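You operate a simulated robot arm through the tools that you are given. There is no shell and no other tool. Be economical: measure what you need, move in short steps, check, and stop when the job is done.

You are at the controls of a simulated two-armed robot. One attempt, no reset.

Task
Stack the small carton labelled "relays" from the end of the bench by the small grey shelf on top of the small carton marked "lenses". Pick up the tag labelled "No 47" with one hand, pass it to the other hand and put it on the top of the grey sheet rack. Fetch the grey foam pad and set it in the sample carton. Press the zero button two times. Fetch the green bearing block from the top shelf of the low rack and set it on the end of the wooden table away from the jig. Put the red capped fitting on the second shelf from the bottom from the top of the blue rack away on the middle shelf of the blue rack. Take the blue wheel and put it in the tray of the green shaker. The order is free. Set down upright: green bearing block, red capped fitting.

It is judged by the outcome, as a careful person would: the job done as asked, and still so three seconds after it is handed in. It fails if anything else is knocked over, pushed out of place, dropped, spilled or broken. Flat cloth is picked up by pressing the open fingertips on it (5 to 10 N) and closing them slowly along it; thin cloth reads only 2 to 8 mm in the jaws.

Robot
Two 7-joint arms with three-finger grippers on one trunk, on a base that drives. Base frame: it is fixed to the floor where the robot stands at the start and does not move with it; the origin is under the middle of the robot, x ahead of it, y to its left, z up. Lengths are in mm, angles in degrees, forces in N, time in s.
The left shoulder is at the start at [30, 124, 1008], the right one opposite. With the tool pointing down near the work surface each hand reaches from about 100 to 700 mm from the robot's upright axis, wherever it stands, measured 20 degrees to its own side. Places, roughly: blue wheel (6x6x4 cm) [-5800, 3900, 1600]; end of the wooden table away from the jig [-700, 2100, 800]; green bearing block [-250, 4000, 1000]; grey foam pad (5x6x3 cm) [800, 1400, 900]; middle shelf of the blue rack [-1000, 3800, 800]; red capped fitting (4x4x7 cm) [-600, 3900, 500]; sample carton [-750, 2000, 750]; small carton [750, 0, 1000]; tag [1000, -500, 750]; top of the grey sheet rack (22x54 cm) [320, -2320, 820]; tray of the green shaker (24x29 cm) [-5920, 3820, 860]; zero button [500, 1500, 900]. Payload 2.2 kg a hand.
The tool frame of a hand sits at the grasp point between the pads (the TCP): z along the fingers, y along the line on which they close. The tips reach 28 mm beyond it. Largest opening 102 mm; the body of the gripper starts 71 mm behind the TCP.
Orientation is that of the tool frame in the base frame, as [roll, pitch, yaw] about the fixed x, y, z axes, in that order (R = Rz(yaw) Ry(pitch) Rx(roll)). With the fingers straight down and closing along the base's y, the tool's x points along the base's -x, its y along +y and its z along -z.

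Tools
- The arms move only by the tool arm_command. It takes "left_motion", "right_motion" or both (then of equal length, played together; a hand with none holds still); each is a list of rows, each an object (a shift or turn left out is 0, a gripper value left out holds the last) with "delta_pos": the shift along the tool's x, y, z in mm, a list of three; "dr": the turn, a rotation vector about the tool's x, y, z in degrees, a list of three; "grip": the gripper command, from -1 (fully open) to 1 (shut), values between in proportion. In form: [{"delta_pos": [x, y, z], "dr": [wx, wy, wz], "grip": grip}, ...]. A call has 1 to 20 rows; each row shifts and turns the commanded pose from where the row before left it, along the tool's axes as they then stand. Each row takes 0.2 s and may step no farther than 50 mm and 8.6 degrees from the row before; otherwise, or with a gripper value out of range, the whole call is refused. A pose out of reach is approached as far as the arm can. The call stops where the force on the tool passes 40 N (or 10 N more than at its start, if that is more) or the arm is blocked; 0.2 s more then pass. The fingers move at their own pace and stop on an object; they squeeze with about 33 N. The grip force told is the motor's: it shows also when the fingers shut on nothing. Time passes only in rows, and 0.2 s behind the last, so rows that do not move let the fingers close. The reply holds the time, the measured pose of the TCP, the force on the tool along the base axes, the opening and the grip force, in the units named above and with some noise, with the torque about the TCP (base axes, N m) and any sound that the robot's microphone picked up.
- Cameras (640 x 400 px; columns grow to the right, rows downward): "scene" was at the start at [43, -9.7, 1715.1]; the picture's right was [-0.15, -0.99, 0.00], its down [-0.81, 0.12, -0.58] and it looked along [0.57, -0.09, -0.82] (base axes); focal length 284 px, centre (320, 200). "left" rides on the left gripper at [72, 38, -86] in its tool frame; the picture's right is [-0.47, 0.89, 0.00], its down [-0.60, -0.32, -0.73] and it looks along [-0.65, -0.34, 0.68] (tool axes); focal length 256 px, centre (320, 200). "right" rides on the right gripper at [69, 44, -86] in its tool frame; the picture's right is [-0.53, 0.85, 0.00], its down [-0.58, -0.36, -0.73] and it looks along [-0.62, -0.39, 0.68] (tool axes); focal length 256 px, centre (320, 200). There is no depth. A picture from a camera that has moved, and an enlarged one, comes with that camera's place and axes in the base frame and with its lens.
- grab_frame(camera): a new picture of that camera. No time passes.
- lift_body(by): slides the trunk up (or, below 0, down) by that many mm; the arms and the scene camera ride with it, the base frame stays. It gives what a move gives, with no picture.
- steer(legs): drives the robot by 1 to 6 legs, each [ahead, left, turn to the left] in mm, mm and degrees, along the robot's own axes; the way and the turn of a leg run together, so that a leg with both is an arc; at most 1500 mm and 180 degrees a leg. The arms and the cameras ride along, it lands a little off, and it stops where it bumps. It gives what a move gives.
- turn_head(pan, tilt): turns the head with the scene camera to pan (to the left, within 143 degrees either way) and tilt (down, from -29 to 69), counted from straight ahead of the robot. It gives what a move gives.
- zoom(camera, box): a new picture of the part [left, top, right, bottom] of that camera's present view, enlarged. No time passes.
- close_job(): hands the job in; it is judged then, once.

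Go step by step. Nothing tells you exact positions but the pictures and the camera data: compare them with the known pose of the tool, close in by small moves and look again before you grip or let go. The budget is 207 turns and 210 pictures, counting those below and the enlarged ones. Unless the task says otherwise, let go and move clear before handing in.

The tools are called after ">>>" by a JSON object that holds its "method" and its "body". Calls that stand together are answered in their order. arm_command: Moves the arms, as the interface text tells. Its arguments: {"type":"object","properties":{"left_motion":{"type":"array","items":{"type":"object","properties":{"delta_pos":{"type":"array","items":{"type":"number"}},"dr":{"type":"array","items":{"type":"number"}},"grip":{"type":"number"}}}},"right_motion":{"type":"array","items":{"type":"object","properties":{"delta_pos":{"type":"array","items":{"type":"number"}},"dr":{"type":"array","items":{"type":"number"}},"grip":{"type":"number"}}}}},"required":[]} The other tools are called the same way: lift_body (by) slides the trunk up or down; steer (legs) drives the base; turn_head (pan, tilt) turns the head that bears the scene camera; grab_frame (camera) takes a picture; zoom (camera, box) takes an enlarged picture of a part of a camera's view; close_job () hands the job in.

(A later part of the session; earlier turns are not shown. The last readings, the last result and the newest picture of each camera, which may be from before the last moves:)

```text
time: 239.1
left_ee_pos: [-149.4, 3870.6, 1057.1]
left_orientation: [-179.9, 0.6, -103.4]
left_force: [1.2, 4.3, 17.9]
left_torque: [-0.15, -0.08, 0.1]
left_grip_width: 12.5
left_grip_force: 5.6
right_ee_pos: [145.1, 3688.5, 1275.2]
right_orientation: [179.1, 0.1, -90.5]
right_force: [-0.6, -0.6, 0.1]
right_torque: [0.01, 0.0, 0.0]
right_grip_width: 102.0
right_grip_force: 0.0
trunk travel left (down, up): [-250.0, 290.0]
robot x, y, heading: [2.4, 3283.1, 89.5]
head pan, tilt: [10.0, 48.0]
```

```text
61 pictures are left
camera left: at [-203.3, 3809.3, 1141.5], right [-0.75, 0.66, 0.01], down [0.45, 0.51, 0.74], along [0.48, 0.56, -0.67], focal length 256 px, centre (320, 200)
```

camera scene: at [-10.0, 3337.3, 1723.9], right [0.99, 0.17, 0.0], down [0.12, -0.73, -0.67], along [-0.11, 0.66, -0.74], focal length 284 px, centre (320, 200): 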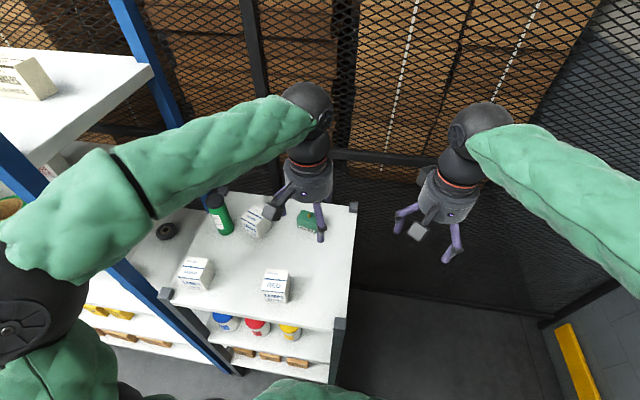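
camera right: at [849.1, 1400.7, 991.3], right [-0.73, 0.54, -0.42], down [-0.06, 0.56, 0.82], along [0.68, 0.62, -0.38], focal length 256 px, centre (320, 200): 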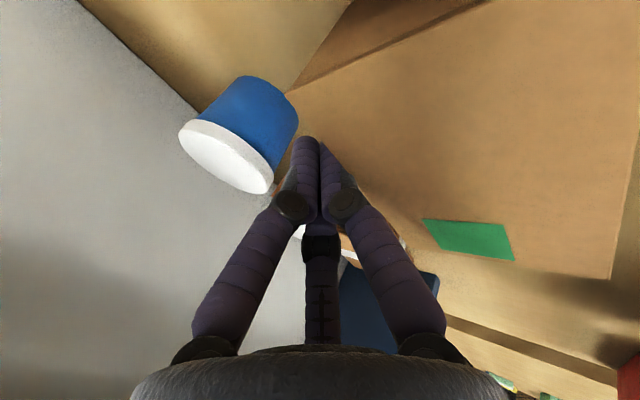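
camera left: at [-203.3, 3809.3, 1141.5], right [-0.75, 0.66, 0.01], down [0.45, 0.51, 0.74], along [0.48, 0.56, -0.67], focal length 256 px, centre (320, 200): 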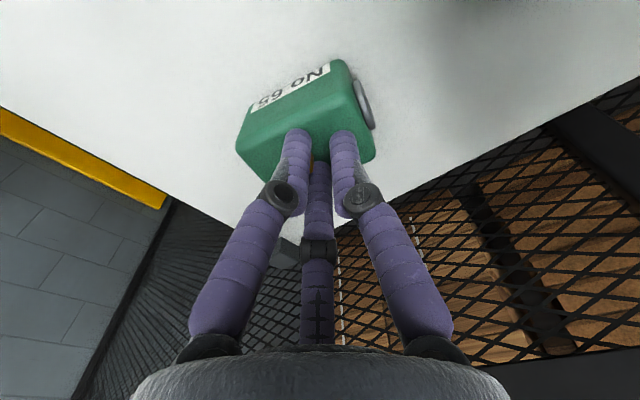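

The fingers closed on the block's top — its top is lower (≈1028), so its centre is about (−133, 3885). Open, rise, re-centre and descend properly.

>>> {"method": "arm_command", "body": {"left_motion": [{"grip": 0.3}, {"grip": -0.5}, {"delta_pos": [0, 0, -30], "grip": -1}, {"delta_pos": [-17.6, 0, 0]}, {}, {"delta_pos": [0, 0, 20]}, {}]}}

>>> {"method": "grab_frame", "body": {"camera": "left"}}

```text
time: 240.7
left_ee_pos: [-146.7, 3888.7, 1066.0]
left_orientation: [180.0, 0.6, -103.3]
left_force: [-1.2, -0.1, -0.1]
left_torque: [-0.01, 0.02, -0.01]
left_grip_width: 101.9
left_grip_force: 0.1
right_ee_pos: [144.1, 3689.5, 1276.1]
right_orientation: [179.2, 0.1, -90.6]
right_force: [0.5, 0.1, 0.0]
right_torque: [0.01, -0.01, -0.03]
right_grip_width: 102.2
right_grip_force: 0.0
trunk travel left (down, up): [-250.0, 290.0]
robot x, y, heading: [0.3, 3288.3, 89.6]
head pan, tilt: [10.0, 48.0]
```

```text
60 pictures are left
camera left: at [-200.1, 3826.9, 1150.4], right [-0.75, 0.66, 0.0], down [0.45, 0.51, 0.74], along [0.48, 0.56, -0.68], focal length 256 px, centre (320, 200)
```

left: 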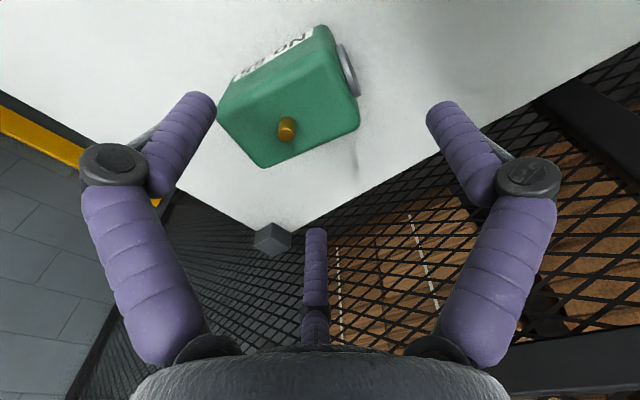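

>>> {"method": "arm_command", "body": {"left_motion": [{"delta_pos": [17.9, 1.9, 0]}, {"delta_pos": [0, 0, 15]}, {"delta_pos": [0, 0, 15]}, {}]}}

>>> {"method": "grab_frame", "body": {"camera": "left"}}

```text
time: 241.7
left_ee_pos: [-152.7, 3872.1, 1035.9]
left_orientation: [180.0, 0.5, -103.3]
left_force: [0.3, 0.0, 0.4]
left_torque: [-0.04, -0.02, 0.02]
left_grip_width: 101.9
left_grip_force: 0.0
right_ee_pos: [143.3, 3690.5, 1275.1]
right_orientation: [179.2, -0.1, -90.5]
right_force: [-0.4, -0.2, 0.1]
right_torque: [0.02, 0.0, 0.0]
right_grip_width: 102.0
right_grip_force: 0.1
trunk travel left (down, up): [-250.0, 290.0]
robot x, y, heading: [-1.4, 3286.4, 89.6]
head pan, tilt: [10.0, 48.0]
```

```text
59 pictures are left
camera left: at [-205.0, 3811.1, 1121.1], right [-0.75, 0.66, 0.0], down [0.45, 0.51, 0.74], along [0.48, 0.56, -0.68], focal length 256 px, centre (320, 200)
```

left: 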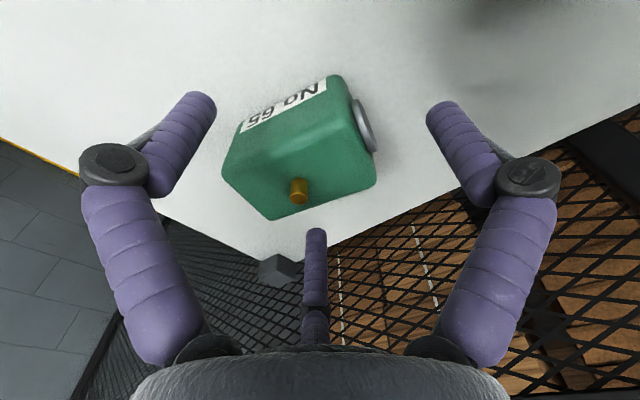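

>>> {"method": "arm_command", "body": {"left_motion": [{"delta_pos": [0, 0, 7]}, {}, {"delta_pos": [0, 0, 6]}, {}, {"grip": -0.5}, {"grip": -0.1}, {"grip": 0.3}, {"grip": 0.7}, {}, {}]}}

>>> {"method": "grab_frame", "body": {"camera": "left"}}

```text
time: 243.9
left_ee_pos: [-150.9, 3871.4, 1022.0]
left_orientation: [-179.9, 0.6, -103.4]
left_force: [0.3, -2.7, -0.4]
left_torque: [-0.13, -0.01, -0.02]
left_grip_width: 54.5
left_grip_force: 29.6
right_ee_pos: [143.4, 3690.2, 1275.0]
right_orientation: [179.3, 0.0, -90.5]
right_force: [-0.7, 1.4, -1.1]
right_torque: [-0.01, -0.02, 0.04]
right_grip_width: 101.6
right_grip_force: 0.0
trunk travel left (down, up): [-250.0, 290.0]
robot x, y, heading: [2.7, 3290.0, 89.6]
head pan, tilt: [10.0, 48.0]
```

```text
58 pictures are left
camera left: at [-205.2, 3811.1, 1107.3], right [-0.75, 0.66, 0.0], down [0.45, 0.51, 0.74], along [0.48, 0.56, -0.68], focal length 256 px, centre (320, 200)
```

left: 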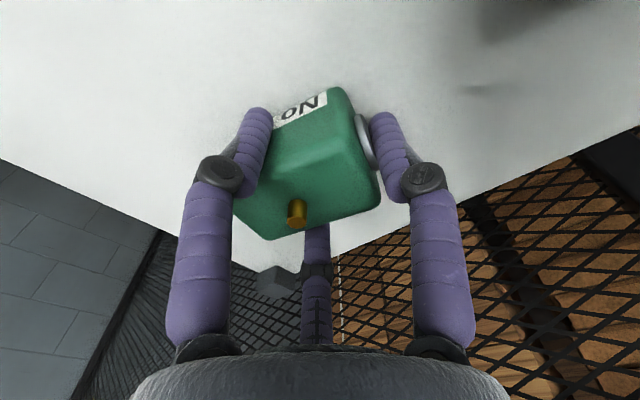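

Gripped (54 mm, three-sided). Lift.

>>> {"method": "arm_command", "body": {"left_motion": [{"delta_pos": [0, 0, -10], "grip": 1}, {"delta_pos": [0, 0, -20]}, {"delta_pos": [0, 0, -40]}, {"delta_pos": [0, 0, -45]}, {"delta_pos": [0, 0, -45]}, {"delta_pos": [0, 0, -45]}, {}]}}

>>> {"method": "grab_frame", "body": {"camera": "left"}}

>>> {"method": "turn_head", "body": {"pan": 40, "tilt": 40}}

>>> {"method": "grab_frame", "body": {"camera": "scene"}}

```text
time: 245.5
left_ee_pos: [-154.0, 3873.3, 1225.5]
left_orientation: [-179.9, 0.5, -103.4]
left_force: [-0.3, -1.1, -5.2]
left_torque: [0.01, 0.07, -0.01]
left_grip_width: 54.1
left_grip_force: 33.9
right_ee_pos: [142.8, 3690.7, 1275.6]
right_orientation: [179.2, 0.1, -90.5]
right_force: [-0.1, -0.5, -0.1]
right_torque: [-0.03, 0.04, 0.01]
right_grip_width: 102.2
right_grip_force: 0.0
trunk travel left (down, up): [-250.0, 290.0]
robot x, y, heading: [2.5, 3292.1, 89.6]
head pan, tilt: [10.0, 48.0]
```

```text
57 pictures are left
camera left: at [-207.5, 3812.1, 1310.6], right [-0.75, 0.66, 0.0], down [0.45, 0.51, 0.74], along [0.48, 0.56, -0.68], focal length 256 px, centre (320, 200)
```

left: 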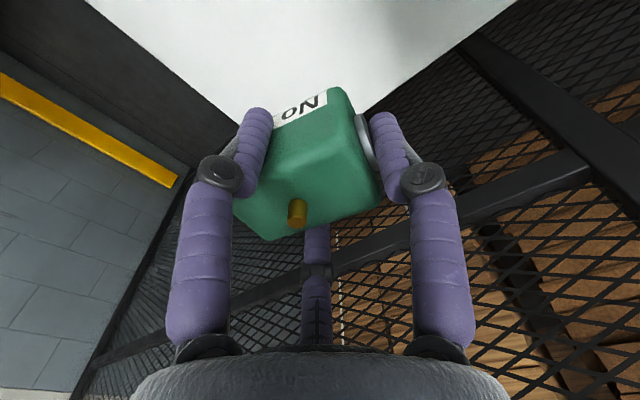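

```text
time: 246.5
left_ee_pos: [-153.9, 3872.4, 1225.1]
left_orientation: [-179.9, 0.5, -103.3]
left_force: [0.1, 0.2, -4.9]
left_torque: [0.02, 0.03, -0.02]
left_grip_width: 54.0
left_grip_force: 33.0
right_ee_pos: [143.2, 3691.0, 1275.0]
right_orientation: [179.2, 0.1, -90.4]
right_force: [0.1, -0.1, 0.1]
right_torque: [0.0, -0.02, 0.02]
right_grip_width: 101.9
right_grip_force: 0.2
trunk travel left (down, up): [-250.0, 290.0]
robot x, y, heading: [6.4, 3286.9, 89.5]
head pan, tilt: [40.0, 40.0]
```

```text
56 pictures are left
camera scene: at [-51.1, 3326.2, 1735.2], right [0.77, 0.64, 0.0], down [0.41, -0.5, -0.77], along [-0.49, 0.59, -0.64], focal length 284 px, centre (320, 200)
```

scene: 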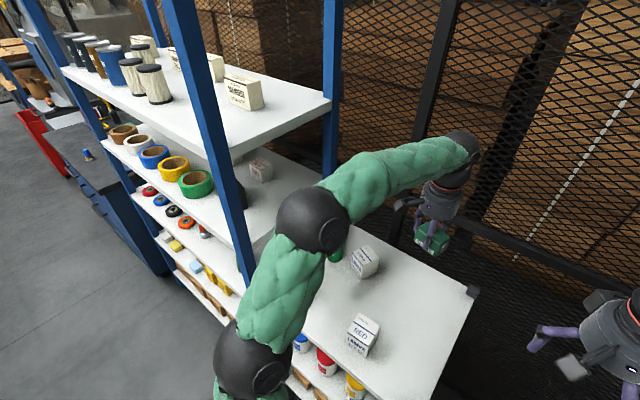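

Block secured. Back out and carry it to the free end of the wooden table.

>>> {"method": "steer", "body": {"legs": [[-800, 0, 0], [0, 0, 90], [60, 0, 0]]}}

>>> {"method": "turn_head", "body": {"pan": 0, "tilt": 50}}

>>> {"method": "grab_frame", "body": {"camera": "scene"}}

```text
time: 255.2
left_ee_pos: [-643.5, 2306.4, 1223.8]
left_orientation: [-179.9, 0.4, -11.8]
left_force: [-1.1, 0.1, -6.7]
left_torque: [-0.03, -0.03, -0.04]
left_grip_width: 53.9
left_grip_force: 32.6
right_ee_pos: [-468.0, 2607.3, 1275.2]
right_orientation: [179.3, 0.0, 1.0]
right_force: [-0.2, -0.6, -0.7]
right_torque: [-0.01, -0.04, 0.01]
right_grip_width: 101.9
right_grip_force: 0.0
trunk travel left (down, up): [-250.0, 290.0]
robot x, y, heading: [-62.2, 2477.5, -178.9]
head pan, tilt: [40.0, 40.0]
```

```text
time: 256.3
left_ee_pos: [-640.6, 2306.8, 1226.0]
left_orientation: [-179.9, 0.5, -11.9]
left_force: [0.7, -0.4, -6.6]
left_torque: [-0.06, 0.04, 0.02]
left_grip_width: 54.1
left_grip_force: 33.0
right_ee_pos: [-467.3, 2608.6, 1275.5]
right_orientation: [179.3, 0.0, 1.0]
right_force: [0.2, 0.7, -0.5]
right_torque: [-0.01, -0.01, -0.02]
right_grip_width: 102.1
right_grip_force: 0.0
trunk travel left (down, up): [-250.0, 290.0]
robot x, y, heading: [-63.8, 2480.3, -179.0]
head pan, tilt: [0.0, 50.0]
```

```text
55 pictures are left
camera scene: at [-108.0, 2478.1, 1721.1], right [-0.02, 1.0, 0.0], down [0.77, 0.01, -0.64], along [-0.64, -0.01, -0.77], focal length 284 px, centre (320, 200)
```

scene: 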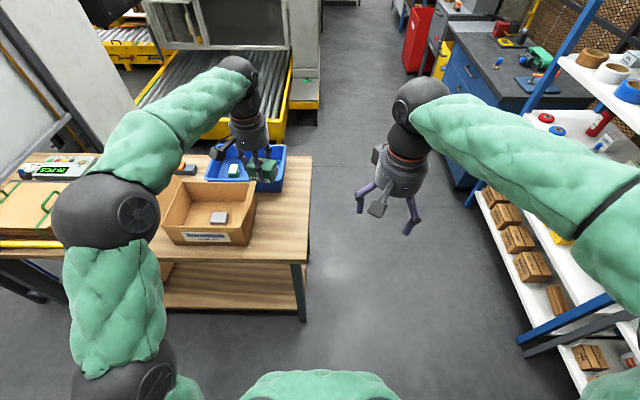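

>>> {"method": "zoom", "body": {"camera": "scene", "box": [130, 120, 330, 290]}}

```text
2.35 times, centred on (230, 205) of scene
camera zoom: at [-108.0, 2478.1, 1721.1], right [-0.02, 1.0, 0.0], down [0.77, 0.01, -0.64], along [-0.64, -0.01, -0.77], focal length 668 px, centre (532, 188)
```

zoom: 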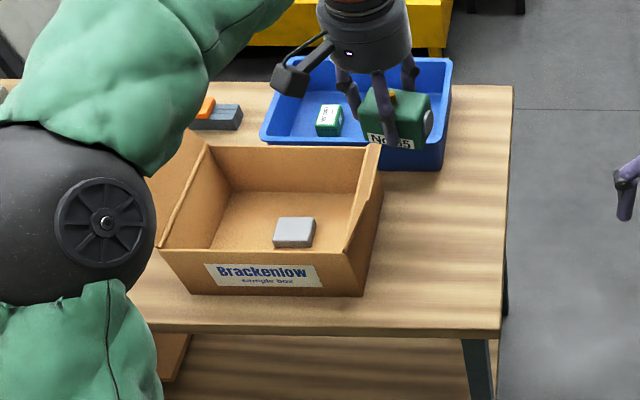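

Free spot on the table end around (−715, 2330). Moving above it and lowering.

>>> {"method": "arm_command", "body": {"left_motion": [{"delta_pos": [-38, 2, 0]}, {"delta_pos": [-38, 2, 0]}, {"delta_pos": [0, 0, 45]}, {"delta_pos": [0, 0, 45]}, {"delta_pos": [0, 0, 45]}, {"delta_pos": [0, 0, 45]}, {"delta_pos": [0, 0, 45]}, {"delta_pos": [0, 0, 45]}, {"delta_pos": [0, 0, 45]}, {}]}}

>>> {"method": "zoom", "body": {"camera": "scene", "box": [130, 120, 330, 290]}}

```text
time: 258.1
left_ee_pos: [-719.3, 2323.4, 982.5]
left_orientation: [179.9, 0.9, -11.6]
left_force: [11.1, 2.6, 15.8]
left_torque: [-1.79, -0.59, 0.92]
left_grip_width: 54.0
left_grip_force: 32.9
right_ee_pos: [-464.2, 2608.2, 1275.6]
right_orientation: [179.2, 0.1, 1.0]
right_force: [-0.8, 0.3, -0.8]
right_torque: [0.04, -0.02, 0.0]
right_grip_width: 102.1
right_grip_force: 0.1
trunk travel left (down, up): [-250.0, 290.0]
robot x, y, heading: [-62.3, 2477.3, -179.0]
head pan, tilt: [0.0, 50.0]
stopped in row 8 (left hand): the force on the tool passed its limit at 56 N (the readings are from after the stop); the commanded pose is now the measured one
```

```text
2.35 times, centred on (230, 205) of scene
camera zoom: at [-105.9, 2479.1, 1721.4], right [-0.02, 1.0, 0.0], down [0.77, 0.01, -0.64], along [-0.64, -0.01, -0.77], focal length 668 px, centre (532, 188)
```

zoom: 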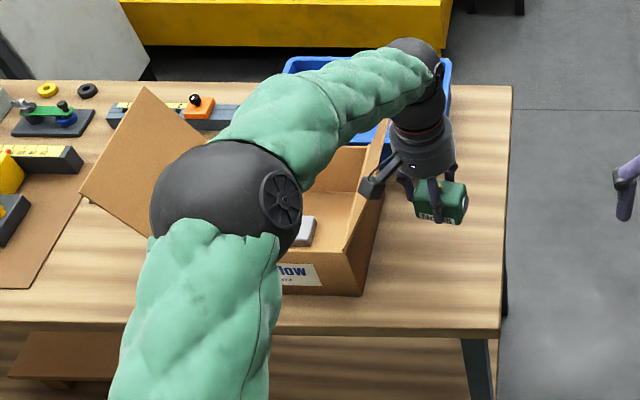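

The hand camera touched the carton's flap. Raise, rotate the hand so the camera faces away, and shift further from the flap.

>>> {"method": "arm_command", "body": {"left_motion": [{"delta_pos": [0, 0, -30]}, {"delta_pos": [0, 0, -45]}, {"delta_pos": [-7, -34, 0]}, {"dr": [0, 0, -8]}, {"dr": [0, 0, -8]}, {"dr": [0, 0, -8]}, {"dr": [0, 0, -8]}, {"dr": [0, 0, -8]}, {"dr": [0, 0, -8]}, {}]}}

>>> {"method": "zoom", "body": {"camera": "scene", "box": [130, 120, 330, 290]}}

```text
time: 260.3
left_ee_pos: [-718.0, 2354.8, 1055.0]
left_orientation: [-179.3, 0.8, 36.4]
left_force: [0.4, 1.5, -6.1]
left_torque: [0.0, -0.05, -0.01]
left_grip_width: 54.2
left_grip_force: 33.3
right_ee_pos: [-466.7, 2609.0, 1275.0]
right_orientation: [179.3, 0.0, 1.0]
right_force: [-0.3, -0.8, 0.7]
right_torque: [0.0, -0.01, -0.03]
right_grip_width: 102.0
right_grip_force: 0.1
trunk travel left (down, up): [-250.0, 290.0]
robot x, y, heading: [-59.2, 2478.5, -178.8]
head pan, tilt: [0.0, 50.0]
```

```text
2.35 times, centred on (230, 205) of scene
camera zoom: at [-108.1, 2478.2, 1721.1], right [-0.02, 1.0, 0.0], down [0.77, 0.01, -0.64], along [-0.64, -0.01, -0.77], focal length 668 px, centre (532, 188)
```

zoom: 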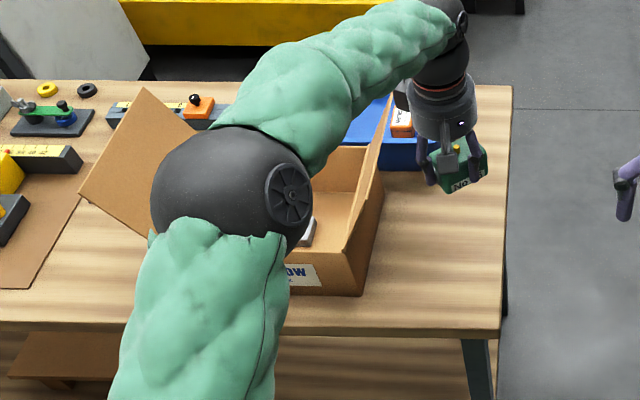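

The forearm would foul the flap from this side. I'll raise and instead approach from the table's end (facing −y).

>>> {"method": "arm_command", "body": {"left_motion": [{"delta_pos": [0, 0, -45]}, {"delta_pos": [0, 0, -45]}, {"delta_pos": [0, 0, -45]}, {"delta_pos": [0, 0, -45]}, {}]}}

>>> {"method": "steer", "body": {"legs": [[0, -480, 0], [0, 0, 89], [0, -740, 0]]}}

>>> {"method": "grab_frame", "body": {"camera": "scene"}}

```text
time: 261.5
left_ee_pos: [-714.8, 2356.1, 1234.4]
left_orientation: [-179.4, 0.6, 36.4]
left_force: [0.5, -0.8, -5.6]
left_torque: [-0.05, -0.09, 0.03]
left_grip_width: 54.0
left_grip_force: 32.8
right_ee_pos: [-466.8, 2609.2, 1274.7]
right_orientation: [179.3, 0.0, 1.0]
right_force: [-1.2, -1.2, 0.4]
right_torque: [-0.04, -0.03, -0.01]
right_grip_width: 101.9
right_grip_force: 0.0
trunk travel left (down, up): [-250.0, 290.0]
robot x, y, heading: [-58.3, 2478.1, -179.1]
head pan, tilt: [0.0, 50.0]
```

```text
time: 271.8
left_ee_pos: [-685.7, 2275.0, 1234.4]
left_orientation: [-179.4, 0.6, 126.5]
left_force: [-0.2, -0.2, -6.3]
left_torque: [0.03, -0.09, -0.01]
left_grip_width: 54.0
left_grip_force: 32.7
right_ee_pos: [-938.0, 2522.2, 1273.9]
right_orientation: [179.2, -0.1, 91.0]
right_force: [-0.3, -1.1, 0.4]
right_torque: [0.02, 0.0, 0.0]
right_grip_width: 102.2
right_grip_force: 0.1
trunk travel left (down, up): [-250.0, 290.0]
robot x, y, heading: [-807.7, 2926.6, -88.9]
head pan, tilt: [0.0, 50.0]
```

```text
51 pictures are left
camera scene: at [-807.2, 2881.5, 1721.1], right [-1.0, -0.02, 0.0], down [-0.01, 0.77, -0.64], along [0.01, -0.64, -0.77], focal length 284 px, centre (320, 200)
```

scene: 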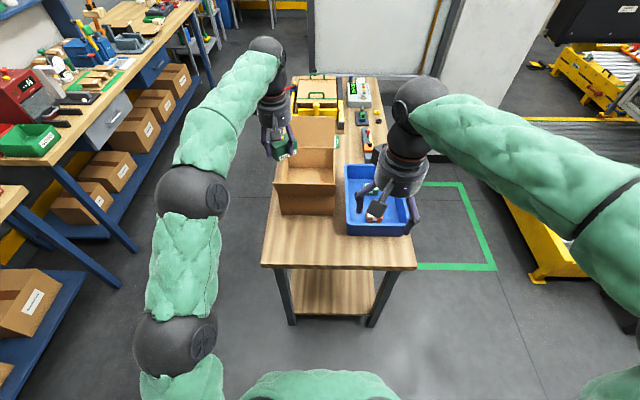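

The strip at the table end is clear from here. Move over it and lower.

>>> {"method": "arm_command", "body": {"left_motion": [{"delta_pos": [36.5, 15, 0]}, {"delta_pos": [36.5, 15, 0]}, {"delta_pos": [0, 0, 45]}, {"delta_pos": [0, 0, 45]}, {"delta_pos": [0, 0, 45]}, {"delta_pos": [0, 0, 45]}, {"delta_pos": [0, 0, 45]}, {"delta_pos": [0, 0, 45]}, {"delta_pos": [0, 0, 45]}, {}]}}

>>> {"method": "zoom", "body": {"camera": "scene", "box": [220, 130, 440, 290]}}

```text
time: 274.0
left_ee_pos: [-705.2, 2347.9, 917.3]
left_orientation: [-179.3, 0.7, 126.6]
left_force: [0.1, -0.1, -5.8]
left_torque: [0.06, -0.08, -0.04]
left_grip_width: 53.9
left_grip_force: 32.6
right_ee_pos: [-937.4, 2523.5, 1274.8]
right_orientation: [179.3, 0.0, 91.0]
right_force: [0.0, 0.4, 0.1]
right_torque: [-0.03, 0.0, -0.04]
right_grip_width: 102.2
right_grip_force: 0.1
trunk travel left (down, up): [-250.0, 290.0]
robot x, y, heading: [-808.0, 2930.4, -88.9]
head pan, tilt: [0.0, 50.0]
```

```text
2.50 times, centred on (330, 210) of scene
camera zoom: at [-806.5, 2882.4, 1721.1], right [-1.0, -0.02, 0.0], down [-0.02, 0.77, -0.64], along [0.01, -0.64, -0.77], focal length 709 px, centre (295, 175)
```

zoom: 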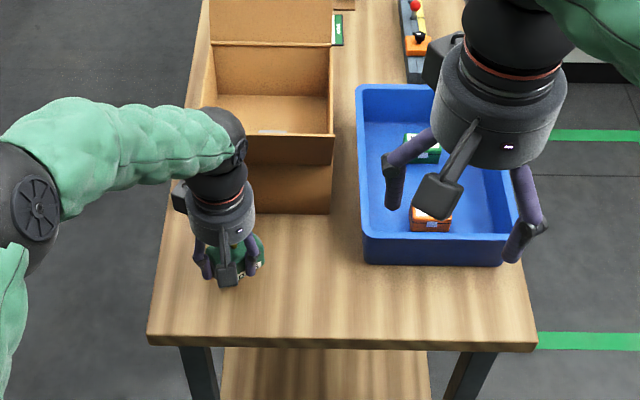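

>>> {"method": "arm_command", "body": {"left_motion": [{"delta_pos": [0, 0, 30]}, {"delta_pos": [0, 0, 15]}, {}, {"delta_pos": [0, 0, 4]}, {}, {"delta_pos": [0, 0, 4]}, {}]}}

>>> {"method": "arm_command", "body": {"left_motion": [{"delta_pos": [0, 0, 3]}, {}, {"delta_pos": [0, 0, 3]}, {}]}}

```text
time: 275.6
left_ee_pos: [-706.1, 2345.3, 865.9]
left_orientation: [-179.4, 0.7, 126.5]
left_force: [0.7, 0.4, -6.7]
left_torque: [0.04, -0.05, 0.02]
left_grip_width: 54.1
left_grip_force: 33.4
right_ee_pos: [-938.9, 2522.7, 1273.9]
right_orientation: [179.3, 0.0, 90.9]
right_force: [-0.5, -0.2, -0.1]
right_torque: [-0.01, 0.03, 0.0]
right_grip_width: 101.7
right_grip_force: 0.0
trunk travel left (down, up): [-250.0, 290.0]
robot x, y, heading: [-809.0, 2929.1, -88.8]
head pan, tilt: [0.0, 50.0]
```

```text
time: 276.6
left_ee_pos: [-705.6, 2345.3, 861.6]
left_orientation: [-179.1, 1.0, 126.6]
left_force: [-0.9, 0.2, 17.3]
left_torque: [0.74, -0.18, 0.03]
left_grip_width: 54.1
left_grip_force: 32.2
right_ee_pos: [-938.5, 2524.7, 1275.2]
right_orientation: [179.2, 0.0, 90.9]
right_force: [-0.8, -0.1, 0.2]
right_torque: [-0.01, 0.0, 0.0]
right_grip_width: 102.0
right_grip_force: 0.0
trunk travel left (down, up): [-250.0, 290.0]
robot x, y, heading: [-808.5, 2925.8, -88.7]
head pan, tilt: [0.0, 50.0]
```

Contact at 861. Release and rise.

>>> {"method": "arm_command", "body": {"left_motion": [{"delta_pos": [0, 0, -2]}, {"grip": 0.2}, {"grip": -0.2}, {"grip": -0.6}, {"grip": -1}, {}, {"delta_pos": [0, 0, -20]}, {"delta_pos": [0, 0, -45]}, {"delta_pos": [0, 0, -45]}, {"delta_pos": [0, 0, -45]}, {"delta_pos": [0, 0, -45]}, {"delta_pos": [0, 0, -45]}, {"delta_pos": [0, 0, -45]}, {"delta_pos": [0, 0, -45]}, {"delta_pos": [0, 0, -45]}, {}]}}

>>> {"method": "zoom", "body": {"camera": "scene", "box": [220, 130, 440, 290]}}

```text
time: 280.0
left_ee_pos: [-705.0, 2352.1, 1238.6]
left_orientation: [-179.4, 0.6, 126.5]
left_force: [0.4, 0.1, -0.7]
left_torque: [0.0, -0.01, 0.0]
left_grip_width: 102.1
left_grip_force: 0.0
right_ee_pos: [-938.4, 2523.0, 1274.0]
right_orientation: [179.2, 0.0, 91.0]
right_force: [0.3, -0.7, 0.8]
right_torque: [-0.01, 0.01, 0.0]
right_grip_width: 102.2
right_grip_force: 0.1
trunk travel left (down, up): [-250.0, 290.0]
robot x, y, heading: [-807.6, 2927.7, -89.1]
head pan, tilt: [0.0, 50.0]
```

```text
2.50 times, centred on (330, 210) of scene
camera zoom: at [-806.5, 2881.7, 1721.1], right [-1.0, -0.02, 0.0], down [-0.02, 0.77, -0.64], along [0.01, -0.64, -0.77], focal length 709 px, centre (295, 175)
```

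zoom: 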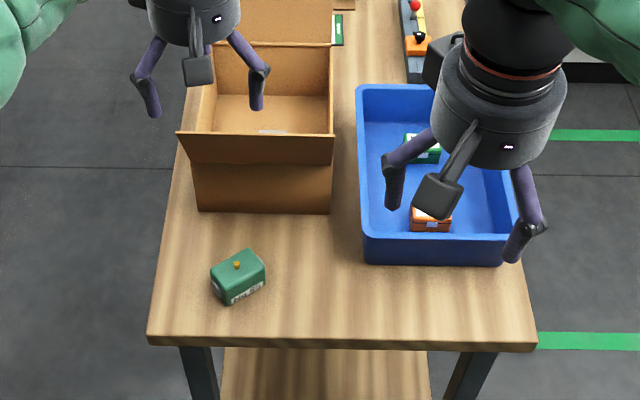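

The bearing block stands on the table end. Now retract hands, turn to the blue rack and lower the trunk to look into its shelves.

>>> {"method": "arm_command", "body": {"left_motion": [{"dr": [0, 0, 8.4]}, {"dr": [0, 0, 8.4]}, {"dr": [0, 0, 8.4]}, {"dr": [0, 0, 8.4]}, {"dr": [0, 0, 3]}, {"delta_pos": [45, 0, 0]}, {"delta_pos": [45, 0, 0]}, {"delta_pos": [45, 0, 0]}, {"delta_pos": [45, 0, 0]}, {"delta_pos": [45, 0, 0]}, {"delta_pos": [45, 0, 0]}, {}], "right_motion": [{"delta_pos": [30, 0, 0]}, {"delta_pos": [30, 0, 0]}, {"delta_pos": [30, 0, 0]}, {"delta_pos": [30, 0, 0]}, {}, {}, {}, {}, {}, {}, {}, {}]}}

>>> {"method": "steer", "body": {"legs": [[0, 0, 179]]}}

>>> {"method": "lift_body", "body": {"by": -240}}

>>> {"method": "turn_head", "body": {"pan": 0, "tilt": 35}}

>>> {"method": "grab_frame", "body": {"camera": "scene"}}

```text
time: 282.6
left_ee_pos: [-704.3, 2622.8, 1237.6]
left_orientation: [-179.9, 0.9, 89.9]
left_force: [-0.3, -0.1, 0.0]
left_torque: [-0.01, -0.01, 0.0]
left_grip_width: 101.9
left_grip_force: 0.2
right_ee_pos: [-940.3, 2642.4, 1274.8]
right_orientation: [179.1, -0.1, 91.0]
right_force: [-0.4, 0.5, -0.2]
right_torque: [0.04, -0.01, 0.0]
right_grip_width: 102.2
right_grip_force: 0.1
trunk travel left (down, up): [-250.0, 290.0]
robot x, y, heading: [-811.4, 2929.0, -88.9]
head pan, tilt: [0.0, 50.0]
```

```text
time: 290.4
left_ee_pos: [-927.6, 3227.9, 1236.9]
left_orientation: [-179.9, 0.9, -87.7]
left_force: [-0.3, 0.0, 0.7]
left_torque: [-0.01, 0.03, 0.01]
left_grip_width: 102.1
left_grip_force: 0.0
right_ee_pos: [-688.9, 3219.3, 1275.6]
right_orientation: [179.3, -0.1, -86.4]
right_force: [0.3, -0.6, 0.0]
right_torque: [-0.02, 0.05, 0.03]
right_grip_width: 102.2
right_grip_force: 0.1
trunk travel left (down, up): [-250.0, 290.0]
robot x, y, heading: [-807.0, 2929.3, 93.8]
head pan, tilt: [0.0, 50.0]
```

```text
time: 292.9
left_ee_pos: [-928.2, 3226.9, 997.7]
left_orientation: [-179.9, 1.0, -87.7]
left_force: [0.3, -0.4, 0.4]
left_torque: [-0.01, 0.01, -0.02]
left_grip_width: 101.9
left_grip_force: 0.2
right_ee_pos: [-689.6, 3219.7, 1034.3]
right_orientation: [179.3, 0.0, -86.4]
right_force: [-0.2, -0.3, 0.4]
right_torque: [0.02, 0.03, -0.01]
right_grip_width: 101.8
right_grip_force: 0.0
trunk travel left (down, up): [-10.0, 530.0]
robot x, y, heading: [-809.8, 2928.8, 93.6]
head pan, tilt: [0.0, 50.0]
```

```text
time: 293.7
left_ee_pos: [-927.7, 3228.4, 997.9]
left_orientation: [-179.9, 0.9, -87.6]
left_force: [1.0, -0.4, -0.5]
left_torque: [0.02, -0.01, 0.02]
left_grip_width: 101.9
left_grip_force: 0.1
right_ee_pos: [-688.6, 3220.5, 1034.6]
right_orientation: [179.3, 0.0, -86.4]
right_force: [-0.2, -0.4, 0.2]
right_torque: [0.04, -0.02, 0.0]
right_grip_width: 101.9
right_grip_force: 0.0
trunk travel left (down, up): [-10.0, 530.0]
robot x, y, heading: [-806.1, 2930.7, 93.7]
head pan, tilt: [0.0, 35.0]
```

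```text
48 pictures are left
camera scene: at [-811.3, 2987.6, 1502.8], right [1.0, 0.06, 0.0], down [0.04, -0.57, -0.82], along [-0.05, 0.82, -0.57], focal length 284 px, centre (320, 200)
```

scene: 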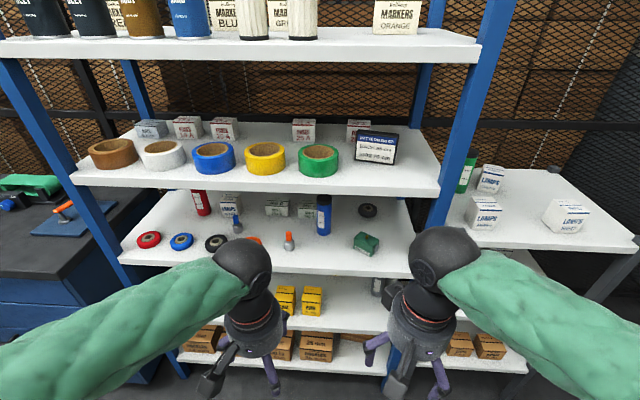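

>>> {"method": "arm_command", "body": {"left_motion": [{"delta_pos": [10, 45, 0]}, {"delta_pos": [10, 45, 0]}, {"delta_pos": [10, 45, 0]}, {"delta_pos": [10, 45, 0]}, {"delta_pos": [10, 45, 0]}, {}], "right_motion": [{"delta_pos": [10, -45, 0]}, {"delta_pos": [10, -45, 0]}, {"delta_pos": [10, -45, 0]}, {"delta_pos": [10, -45, 0]}, {"delta_pos": [10, -45, 0]}, {}]}}

>>> {"method": "zoom", "body": {"camera": "scene", "box": [110, 170, 430, 370]}}

```text
time: 295.1
left_ee_pos: [-1151.5, 3169.3, 995.5]
left_orientation: [-179.8, 1.0, -87.6]
left_force: [-0.1, -0.1, -0.9]
left_torque: [0.01, -0.03, -0.03]
left_grip_width: 102.1
left_grip_force: 0.0
right_ee_pos: [-463.2, 3184.1, 1029.4]
right_orientation: [179.3, -0.1, -86.4]
right_force: [-1.2, 0.2, -0.9]
right_torque: [0.0, -0.02, 0.02]
right_grip_width: 102.3
right_grip_force: 0.1
trunk travel left (down, up): [-10.0, 530.0]
robot x, y, heading: [-807.0, 2926.6, 93.8]
head pan, tilt: [0.0, 35.0]
```

```text
2.00 times, centred on (270, 270) of scene
camera zoom: at [-811.3, 2987.4, 1502.9], right [1.0, 0.06, 0.0], down [0.04, -0.57, -0.82], along [-0.05, 0.82, -0.57], focal length 567 px, centre (420, 60)
```

zoom: 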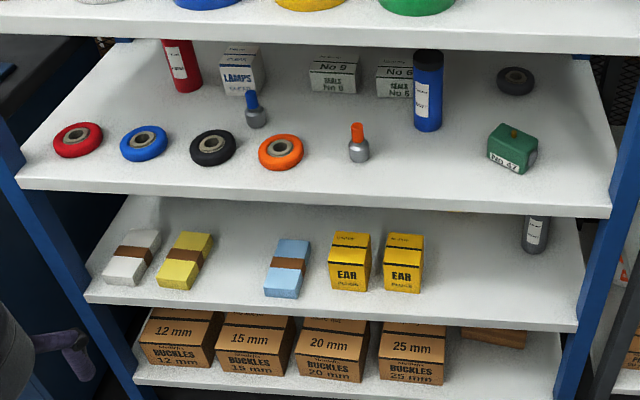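

I don't see it from above; the middle shelf holds similar fittings, and the target must be deeper on the second shelf from the bottom. I'll bring the left hand down, turn it to point into the shelf, and look with its camera.

>>> {"method": "arm_command", "body": {"left_motion": [{"delta_pos": [-25.6, -27.8, 27.2], "dr": [0, 0, 8.5]}, {"delta_pos": [-21.2, -31.3, 27.2], "dr": [0, 0, 8.5]}, {"delta_pos": [-16.2, -34, 27.2], "dr": [0, 0, 8.5]}, {"delta_pos": [-11, -36, 27.2], "dr": [0, 0, 8.5]}, {"delta_pos": [-5.7, -37.4, 27.2], "dr": [0, 0, 8.5]}, {"delta_pos": [0, -37.8, 27.2], "dr": [0, 0, 8.5]}, {"dr": [0, 0, 8.5]}, {"dr": [0, 0, 8.5]}, {"dr": [0, 0, 8.5]}, {"dr": [0, 0, 8.5]}, {"dr": [0, 0, 5]}, {}]}}

>>> {"method": "arm_command", "body": {"left_motion": [{"dr": [-8.5, 0, 0]}, {"dr": [-8.5, 0, 0]}, {"dr": [-8.5, 0, 0]}, {"dr": [-8.5, 0, 0]}, {"dr": [-8.5, 0, 0]}, {"dr": [-8.5, 0, 0]}, {"dr": [-8.5, 0, 0]}, {"dr": [-8.5, 0, 0]}, {"dr": [-8.5, 0, 0]}, {}]}}

>>> {"method": "grab_frame", "body": {"camera": "left"}}

```text
time: 297.7
left_ee_pos: [-951.4, 3180.8, 833.3]
left_orientation: [179.1, 0.1, -177.6]
left_force: [0.9, 0.0, -0.7]
left_torque: [-0.03, 0.0, 0.0]
left_grip_width: 102.2
left_grip_force: 0.0
right_ee_pos: [-463.5, 3183.1, 1029.4]
right_orientation: [179.3, 0.0, -86.4]
right_force: [-0.1, -0.1, 0.3]
right_torque: [0.01, -0.01, -0.03]
right_grip_width: 102.1
right_grip_force: 0.0
trunk travel left (down, up): [-10.0, 530.0]
robot x, y, heading: [-806.5, 2929.7, 94.0]
head pan, tilt: [0.0, 35.0]
```

```text
time: 299.5
left_ee_pos: [-909.9, 3219.9, 923.8]
left_orientation: [108.7, 10.6, -176.1]
left_force: [0.2, -0.1, -0.7]
left_torque: [-0.01, 0.0, 0.02]
left_grip_width: 102.0
left_grip_force: 0.1
left hand out of reach, approached as far as the arm can: row 6, 7, 8
right_ee_pos: [-463.6, 3183.2, 1031.7]
right_orientation: [179.2, 0.0, -86.5]
right_force: [0.5, 0.6, -0.3]
right_torque: [0.03, -0.04, -0.01]
right_grip_width: 102.0
right_grip_force: 0.0
trunk travel left (down, up): [-10.0, 530.0]
robot x, y, heading: [-804.7, 2925.8, 93.6]
head pan, tilt: [0.0, 35.0]
stopped in row 8 (left hand): the arm was blocked; the commanded pose is now the measured one
```

```text
46 pictures are left
camera left: at [-986.1, 3146.8, 972.6], right [0.28, 0.3, 0.91], down [0.66, -0.75, 0.05], along [0.7, 0.59, -0.41], focal length 256 px, centre (320, 200)
```

left: 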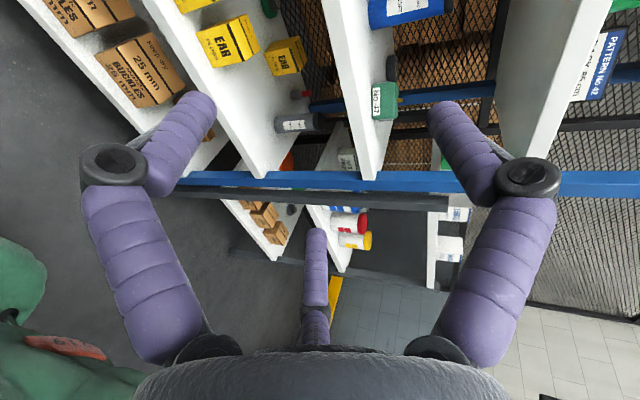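

>>> {"method": "zoom", "body": {"camera": "left", "box": [220, 40, 400, 180]}}

```text
2.86 times, centred on (310, 110) of left
camera zoom: at [-986.1, 3146.8, 972.6], right [0.28, 0.3, 0.91], down [0.66, -0.75, 0.05], along [0.7, 0.59, -0.41], focal length 731 px, centre (349, 457)
```

zoom: 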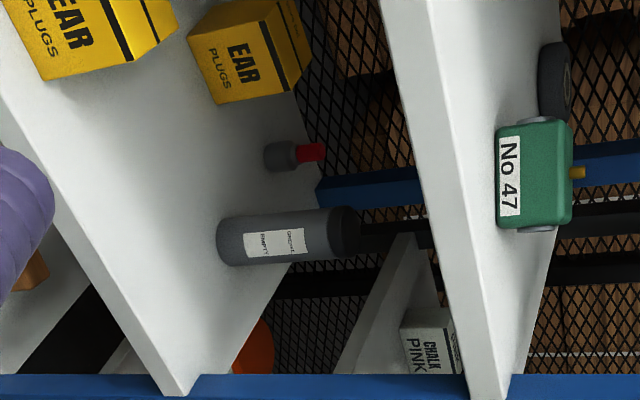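

The red-capped fitting stands at about (−640, 3900) on that shelf, behind a tall bottle. I'll use the right hand: bring it forward and turn it to point into the rack, tucking the left hand away.

>>> {"method": "arm_command", "body": {"left_motion": [{"dr": [8.5, 0, 0]}, {"dr": [8.5, 0, 0]}, {"dr": [8.5, 0, 0]}, {"dr": [8.5, 0, 0]}, {"dr": [8.5, 0, 0]}, {"dr": [8.5, 0, 0]}, {"dr": [8.5, 0, 0]}, {"dr": [8, 0, 0]}, {"delta_pos": [30, -20, 0]}, {"delta_pos": [30, -20, 0]}, {"delta_pos": [30, -20, 0]}], "right_motion": [{"delta_pos": [-25, 20, 20]}, {"delta_pos": [-25, 20, 20]}, {"delta_pos": [-25, 25, 20]}, {"delta_pos": [-25, 25, 20]}, {"delta_pos": [-25, 25, 20]}, {"delta_pos": [-25, 25, 20]}, {"delta_pos": [-25, 25, 20]}, {"delta_pos": [-25, 25, 20]}, {"delta_pos": [-20, 25, 20]}, {"dr": [0, 0, 8.5]}, {"dr": [0, 0, 8.5]}]}}

>>> {"method": "arm_command", "body": {"right_motion": [{"dr": [0, 0, 8.5]}, {"dr": [0, 0, 8.5]}, {"dr": [0, 0, 8.5]}, {"dr": [0, 0, 8.5]}, {"dr": [0, 0, 8.5]}, {"dr": [0, 0, 8.5]}, {"dr": [0, 0, 8.5]}, {"dr": [0, 0, 8.5]}, {"dr": [0, 0, 5]}, {"dr": [-8.5, 0, 0]}, {"dr": [-8.5, 0, 0]}, {"dr": [-8.5, 0, 0]}, {"dr": [-8.5, 0, 0]}, {"dr": [-8.5, 0, 0]}, {"dr": [-8.5, 0, 0]}, {"dr": [-8.5, 0, 0]}, {"dr": [-8.5, 0, 0]}, {"dr": [-7, 0, 0]}, {}]}}

>>> {"method": "grab_frame", "body": {"camera": "right"}}

```text
time: 301.9
left_ee_pos: [-993.9, 3153.5, 905.3]
left_orientation: [176.3, 10.5, -176.1]
left_force: [-0.1, -0.1, 0.6]
left_torque: [-0.01, -0.01, 0.01]
left_grip_width: 101.9
left_grip_force: 0.0
right_ee_pos: [-692.3, 3390.2, 851.7]
right_orientation: [179.2, -0.2, -103.5]
right_force: [0.1, -0.7, 0.0]
right_torque: [0.01, 0.03, 0.02]
right_grip_width: 101.8
right_grip_force: 0.1
trunk travel left (down, up): [-10.0, 530.0]
robot x, y, heading: [-807.5, 2931.0, 93.6]
head pan, tilt: [0.0, 35.0]
```

```text
time: 305.9
left_ee_pos: [-993.5, 3154.7, 906.2]
left_orientation: [176.4, 10.5, -176.1]
left_force: [1.0, 0.1, -0.4]
left_torque: [-0.02, 0.03, -0.02]
left_grip_width: 102.2
left_grip_force: 0.1
right_ee_pos: [-676.2, 3380.7, 906.0]
right_orientation: [116.0, -0.6, -176.1]
right_force: [-0.2, -0.2, -0.4]
right_torque: [0.03, -0.01, 0.03]
right_grip_width: 102.3
right_grip_force: 0.1
right hand out of reach, approached as far as the arm can: row 16, 17, 18
trunk travel left (down, up): [-10.0, 530.0]
robot x, y, heading: [-808.1, 2928.6, 93.5]
head pan, tilt: [0.0, 35.0]
```

```text
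44 pictures are left
camera right: at [-740.7, 3317.5, 985.8], right [0.52, 0.41, 0.75], down [0.63, -0.78, -0.01], along [0.58, 0.48, -0.66], focal length 256 px, centre (320, 200)
```

right: 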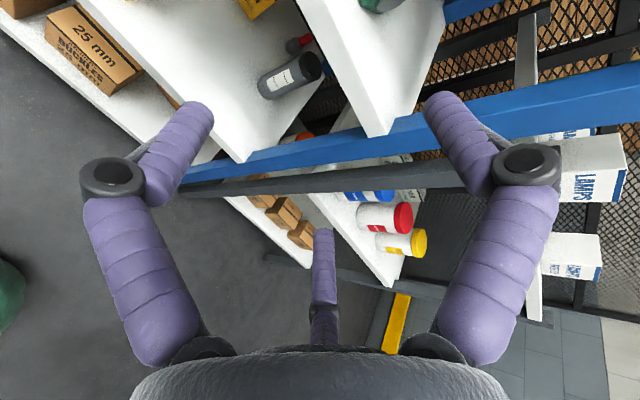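

Pitch is limited to ~64°, which still allows a shallow descending insertion past the bottle. Drive to a diagonal stance (heading ≈62°) in front of the rack.

>>> {"method": "steer", "body": {"legs": [[0, 298, 0], [0, 0, -31.5], [260, 183, 0]]}}

>>> {"method": "arm_command", "body": {"right_motion": [{"delta_pos": [0, -30, 0], "grip": -0.1}, {"delta_pos": [0, -40, 0]}, {"delta_pos": [0, -40, 0]}, {"delta_pos": [0, -40, 0]}, {}]}}

>>> {"method": "grab_frame", "body": {"camera": "right"}}

```text
time: 311.2
left_ee_pos: [-1194.5, 3510.3, 905.1]
left_orientation: [176.3, 10.5, 153.1]
left_force: [-0.7, -0.2, -0.4]
left_torque: [0.0, -0.02, -0.01]
left_grip_width: 102.0
left_grip_force: 0.1
right_ee_pos: [-806.0, 3543.4, 906.9]
right_orientation: [116.0, -0.6, 153.1]
right_force: [0.1, -0.2, 1.5]
right_torque: [-0.04, -0.04, 0.01]
right_grip_width: 102.0
right_grip_force: 0.1
trunk travel left (down, up): [-10.0, 530.0]
robot x, y, heading: [-1147.7, 3220.7, 63.0]
head pan, tilt: [0.0, 35.0]
```

```text
time: 312.4
left_ee_pos: [-1195.5, 3510.7, 904.9]
left_orientation: [176.3, 10.5, 153.2]
left_force: [-0.6, -0.3, 0.6]
left_torque: [0.0, 0.0, 0.0]
left_grip_width: 102.1
left_grip_force: 0.0
right_ee_pos: [-799.1, 3534.7, 887.1]
right_orientation: [117.8, -0.4, 153.4]
right_force: [0.2, 0.3, -0.1]
right_torque: [-0.01, 0.0, -0.03]
right_grip_width: 56.5
right_grip_force: 0.0
right hand out of reach, approached as far as the arm can: row 1, 2, 3, 4
trunk travel left (down, up): [-10.0, 530.0]
robot x, y, heading: [-1151.5, 3223.0, 62.7]
head pan, tilt: [0.0, 35.0]
```

```text
43 pictures are left
camera right: at [-885.8, 3515.1, 968.8], right [0.66, 0.11, 0.74], down [0.15, -0.99, 0.01], along [0.74, 0.1, -0.67], focal length 256 px, centre (320, 200)
```

right: 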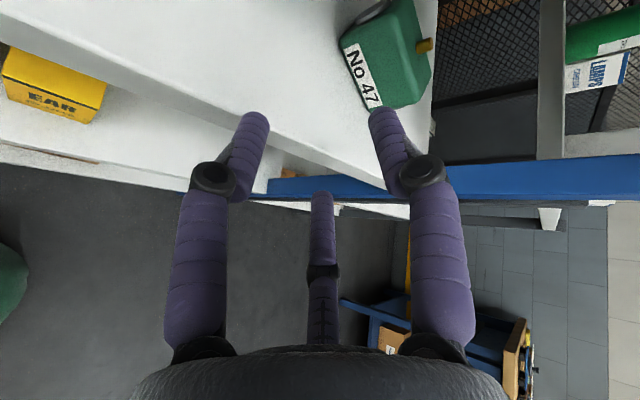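

The pointing-forward posture needs the arm more extended. Back the base off along the same heading, extend the arm, and then insert by driving.

>>> {"method": "steer", "body": {"legs": [[-290, -14, 0]]}}

>>> {"method": "arm_command", "body": {"right_motion": [{"delta_pos": [-1, 3.2, 40.5]}, {"delta_pos": [-1, 3.2, 40.5]}, {"delta_pos": [-1, 3.2, 40.5]}, {"delta_pos": [-1, 3.2, 40.5]}, {"delta_pos": [-1, 3.2, 40.5]}, {"delta_pos": [-1, 3.2, 40.5]}, {"delta_pos": [-1, 3.2, 40.5]}, {"delta_pos": [-1, 3.2, 40.5]}, {"delta_pos": [-1, 3.2, 40.5]}, {}]}}

>>> {"method": "grab_frame", "body": {"camera": "right"}}

```text
time: 314.3
left_ee_pos: [-1309.9, 3256.4, 905.5]
left_orientation: [176.2, 10.5, 153.3]
left_force: [0.5, -0.7, 0.0]
left_torque: [0.02, -0.02, -0.02]
left_grip_width: 102.0
left_grip_force: 0.1
right_ee_pos: [-914.5, 3281.5, 889.0]
right_orientation: [117.5, -0.5, 153.5]
right_force: [0.5, -0.7, -0.1]
right_torque: [-0.01, -0.03, 0.0]
right_grip_width: 56.1
right_grip_force: 0.0
trunk travel left (down, up): [-10.0, 530.0]
robot x, y, heading: [-1266.1, 2968.9, 62.7]
head pan, tilt: [0.0, 35.0]
```

```text
time: 316.3
left_ee_pos: [-1308.8, 3255.3, 905.7]
left_orientation: [176.4, 10.5, 153.1]
left_force: [0.4, 0.5, 0.0]
left_torque: [-0.08, -0.01, -0.01]
left_grip_width: 101.9
left_grip_force: 0.1
right_ee_pos: [-743.2, 3543.1, 842.7]
right_orientation: [117.9, -0.4, 153.2]
right_force: [-12.2, -25.2, 9.6]
right_torque: [-0.41, 0.85, 0.97]
right_grip_width: 62.8
right_grip_force: 3.4
right hand out of reach, approached as far as the arm can: row 1, 2, 3, 4, 5
trunk travel left (down, up): [-10.0, 530.0]
robot x, y, heading: [-1264.3, 2967.6, 62.5]
head pan, tilt: [0.0, 35.0]
stopped in row 9 (right hand): the force on the tool passed its limit at 109 N (the readings are from after the stop); the commanded pose is now the measured one
```

```text
42 pictures are left
camera right: at [-830.6, 3524.2, 922.8], right [0.66, 0.11, 0.74], down [0.15, -0.99, 0.02], along [0.74, 0.1, -0.67], focal length 256 px, centre (320, 200)
```

right: 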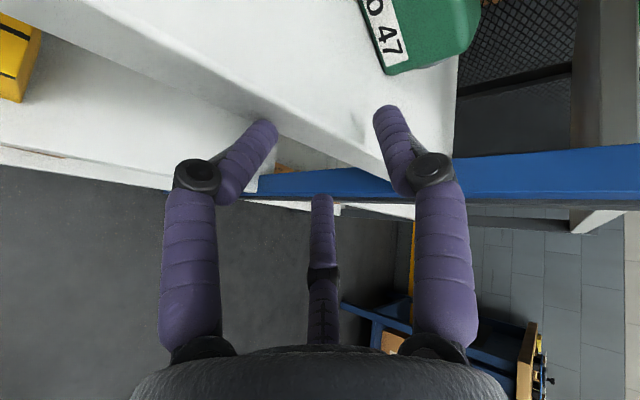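

The fingers met the middle shelf's front edge. Retreat along the tool axis and lower the hand well in front of the rack.

>>> {"method": "arm_command", "body": {"right_motion": [{"delta_pos": [0, 0, -40]}, {"delta_pos": [0, 0, -40]}, {"delta_pos": [0, 0, -40]}, {}]}}

>>> {"method": "arm_command", "body": {"right_motion": [{"delta_pos": [0, -38, 20]}, {"delta_pos": [0, -38, 20]}, {"delta_pos": [0, -38, 20]}, {"delta_pos": [0, -38, 20]}, {"delta_pos": [0, -38, 20]}, {"delta_pos": [0, -38, 20]}, {}]}}

>>> {"method": "grab_frame", "body": {"camera": "right"}}

>>> {"method": "grab_frame", "body": {"camera": "scene"}}

```text
time: 317.3
left_ee_pos: [-1308.4, 3256.7, 905.0]
left_orientation: [176.3, 10.6, 153.1]
left_force: [0.1, 0.0, 0.3]
left_torque: [0.0, 0.02, -0.04]
left_grip_width: 102.0
left_grip_force: 0.0
right_ee_pos: [-790.2, 3449.5, 898.0]
right_orientation: [117.9, -0.4, 153.2]
right_force: [-0.3, 0.1, 0.1]
right_torque: [-0.05, 0.0, -0.02]
right_grip_width: 56.0
right_grip_force: 0.0
trunk travel left (down, up): [-10.0, 530.0]
robot x, y, heading: [-1265.5, 2967.7, 62.7]
head pan, tilt: [0.0, 35.0]
```

```text
time: 318.9
left_ee_pos: [-1308.8, 3257.9, 906.2]
left_orientation: [176.3, 10.6, 153.1]
left_force: [0.8, 0.9, -0.4]
left_torque: [0.0, -0.02, -0.02]
left_grip_width: 101.8
left_grip_force: 0.1
right_ee_pos: [-714.2, 3537.1, 760.2]
right_orientation: [118.6, -0.5, 153.3]
right_force: [0.3, -0.1, 0.1]
right_torque: [0.01, 0.0, -0.03]
right_grip_width: 56.2
right_grip_force: 0.0
right hand out of reach, approached as far as the arm can: row 1, 2, 3, 4, 5, 6
trunk travel left (down, up): [-10.0, 530.0]
robot x, y, heading: [-1266.3, 2966.7, 62.6]
head pan, tilt: [0.0, 35.0]
```

```text
41 pictures are left
camera right: at [-800.4, 3519.2, 841.6], right [0.66, 0.12, 0.74], down [0.15, -0.99, 0.02], along [0.73, 0.09, -0.67], focal length 256 px, centre (320, 200)
```

right: 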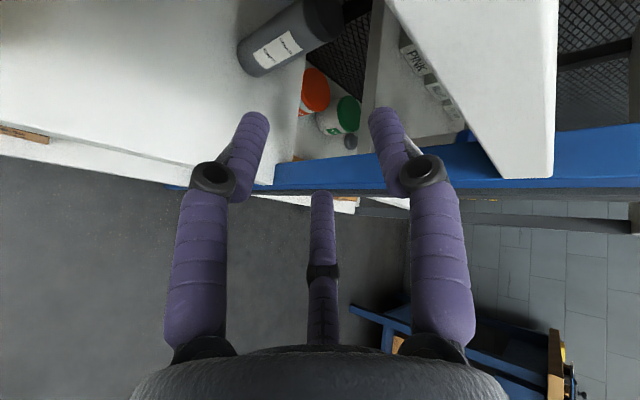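

```text
40 pictures are left
camera scene: at [-1237.5, 3020.7, 1502.9], right [0.89, -0.46, 0.0], down [-0.26, -0.51, -0.82], along [0.37, 0.73, -0.57], focal length 284 px, centre (320, 200)
```

scene: 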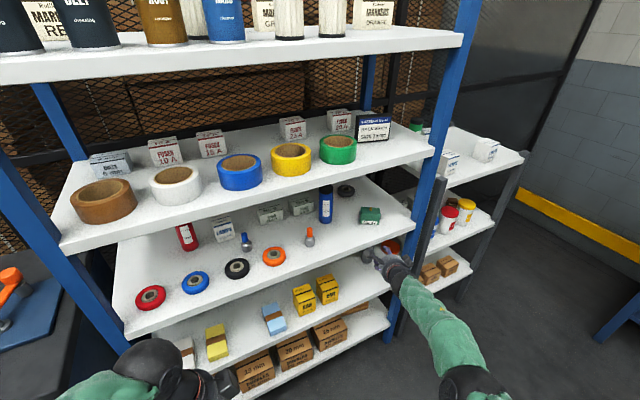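

That wrist roll can't go low. I'll undo it and use the natural roll (camera underneath) with a ~35° downward tilt instead.

>>> {"method": "arm_command", "body": {"right_motion": [{"delta_pos": [0, 0, -40]}, {"delta_pos": [0, 0, -40]}, {"delta_pos": [0, 0, -40]}, {"dr": [8.5, 0, 0]}, {"dr": [8.5, 0, 0]}, {"dr": [8.5, 0, 0]}, {"dr": [8.5, 0, 0]}, {"dr": [8.5, 0, 0]}, {"dr": [8.5, 0, 0]}, {"dr": [8.5, 0, 0]}, {}]}}

>>> {"method": "arm_command", "body": {"right_motion": [{"dr": [0, 0, -8.5]}, {"dr": [0, 0, -8.5]}, {"dr": [0, 0, -8.5]}, {"dr": [0, 0, -8.5]}, {"dr": [0, 0, -8.5]}, {"dr": [0, 0, -8.5]}, {"dr": [0, 0, -8.5]}, {"dr": [0, 0, -8.5]}, {"dr": [0, 0, -8.5]}, {"dr": [0, 0, -8.5]}, {"dr": [0, 0, -8]}, {"dr": [0, -8.5, 0]}, {"dr": [0, -8.5, 0]}, {"dr": [0, -8.5, 0]}, {"dr": [0, -8.5, 0]}, {"dr": [0, -8.5, 0]}, {"dr": [0, -8.5, 0]}, {"dr": [0, -6, 0]}, {}]}}

```text
time: 321.3
left_ee_pos: [-1308.3, 3255.8, 904.3]
left_orientation: [176.3, 10.5, 153.0]
left_force: [-0.2, -0.2, -0.1]
left_torque: [-0.05, 0.03, 0.0]
left_grip_width: 102.0
left_grip_force: 0.0
right_ee_pos: [-734.4, 3476.2, 847.4]
right_orientation: [177.5, -0.5, 153.1]
right_force: [-0.2, 1.3, -0.3]
right_torque: [0.0, -0.03, -0.01]
right_grip_width: 56.2
right_grip_force: 0.0
right hand out of reach, approached as far as the arm can: row 1, 2, 3
trunk travel left (down, up): [-10.0, 530.0]
robot x, y, heading: [-1265.4, 2969.1, 62.8]
head pan, tilt: [0.0, 35.0]
```

```text
time: 325.3
left_ee_pos: [-1308.5, 3257.0, 905.2]
left_orientation: [176.2, 10.5, 153.1]
left_force: [0.4, 0.6, 0.6]
left_torque: [0.0, -0.01, 0.0]
left_grip_width: 102.0
left_grip_force: 0.0
right_ee_pos: [-732.5, 3475.9, 848.3]
right_orientation: [179.4, 59.8, -114.4]
right_force: [-0.2, -0.1, -0.2]
right_torque: [0.03, 0.0, 0.03]
right_grip_width: 56.0
right_grip_force: 0.2
trunk travel left (down, up): [-10.0, 530.0]
robot x, y, heading: [-1265.6, 2967.2, 63.0]
head pan, tilt: [0.0, 35.0]
```

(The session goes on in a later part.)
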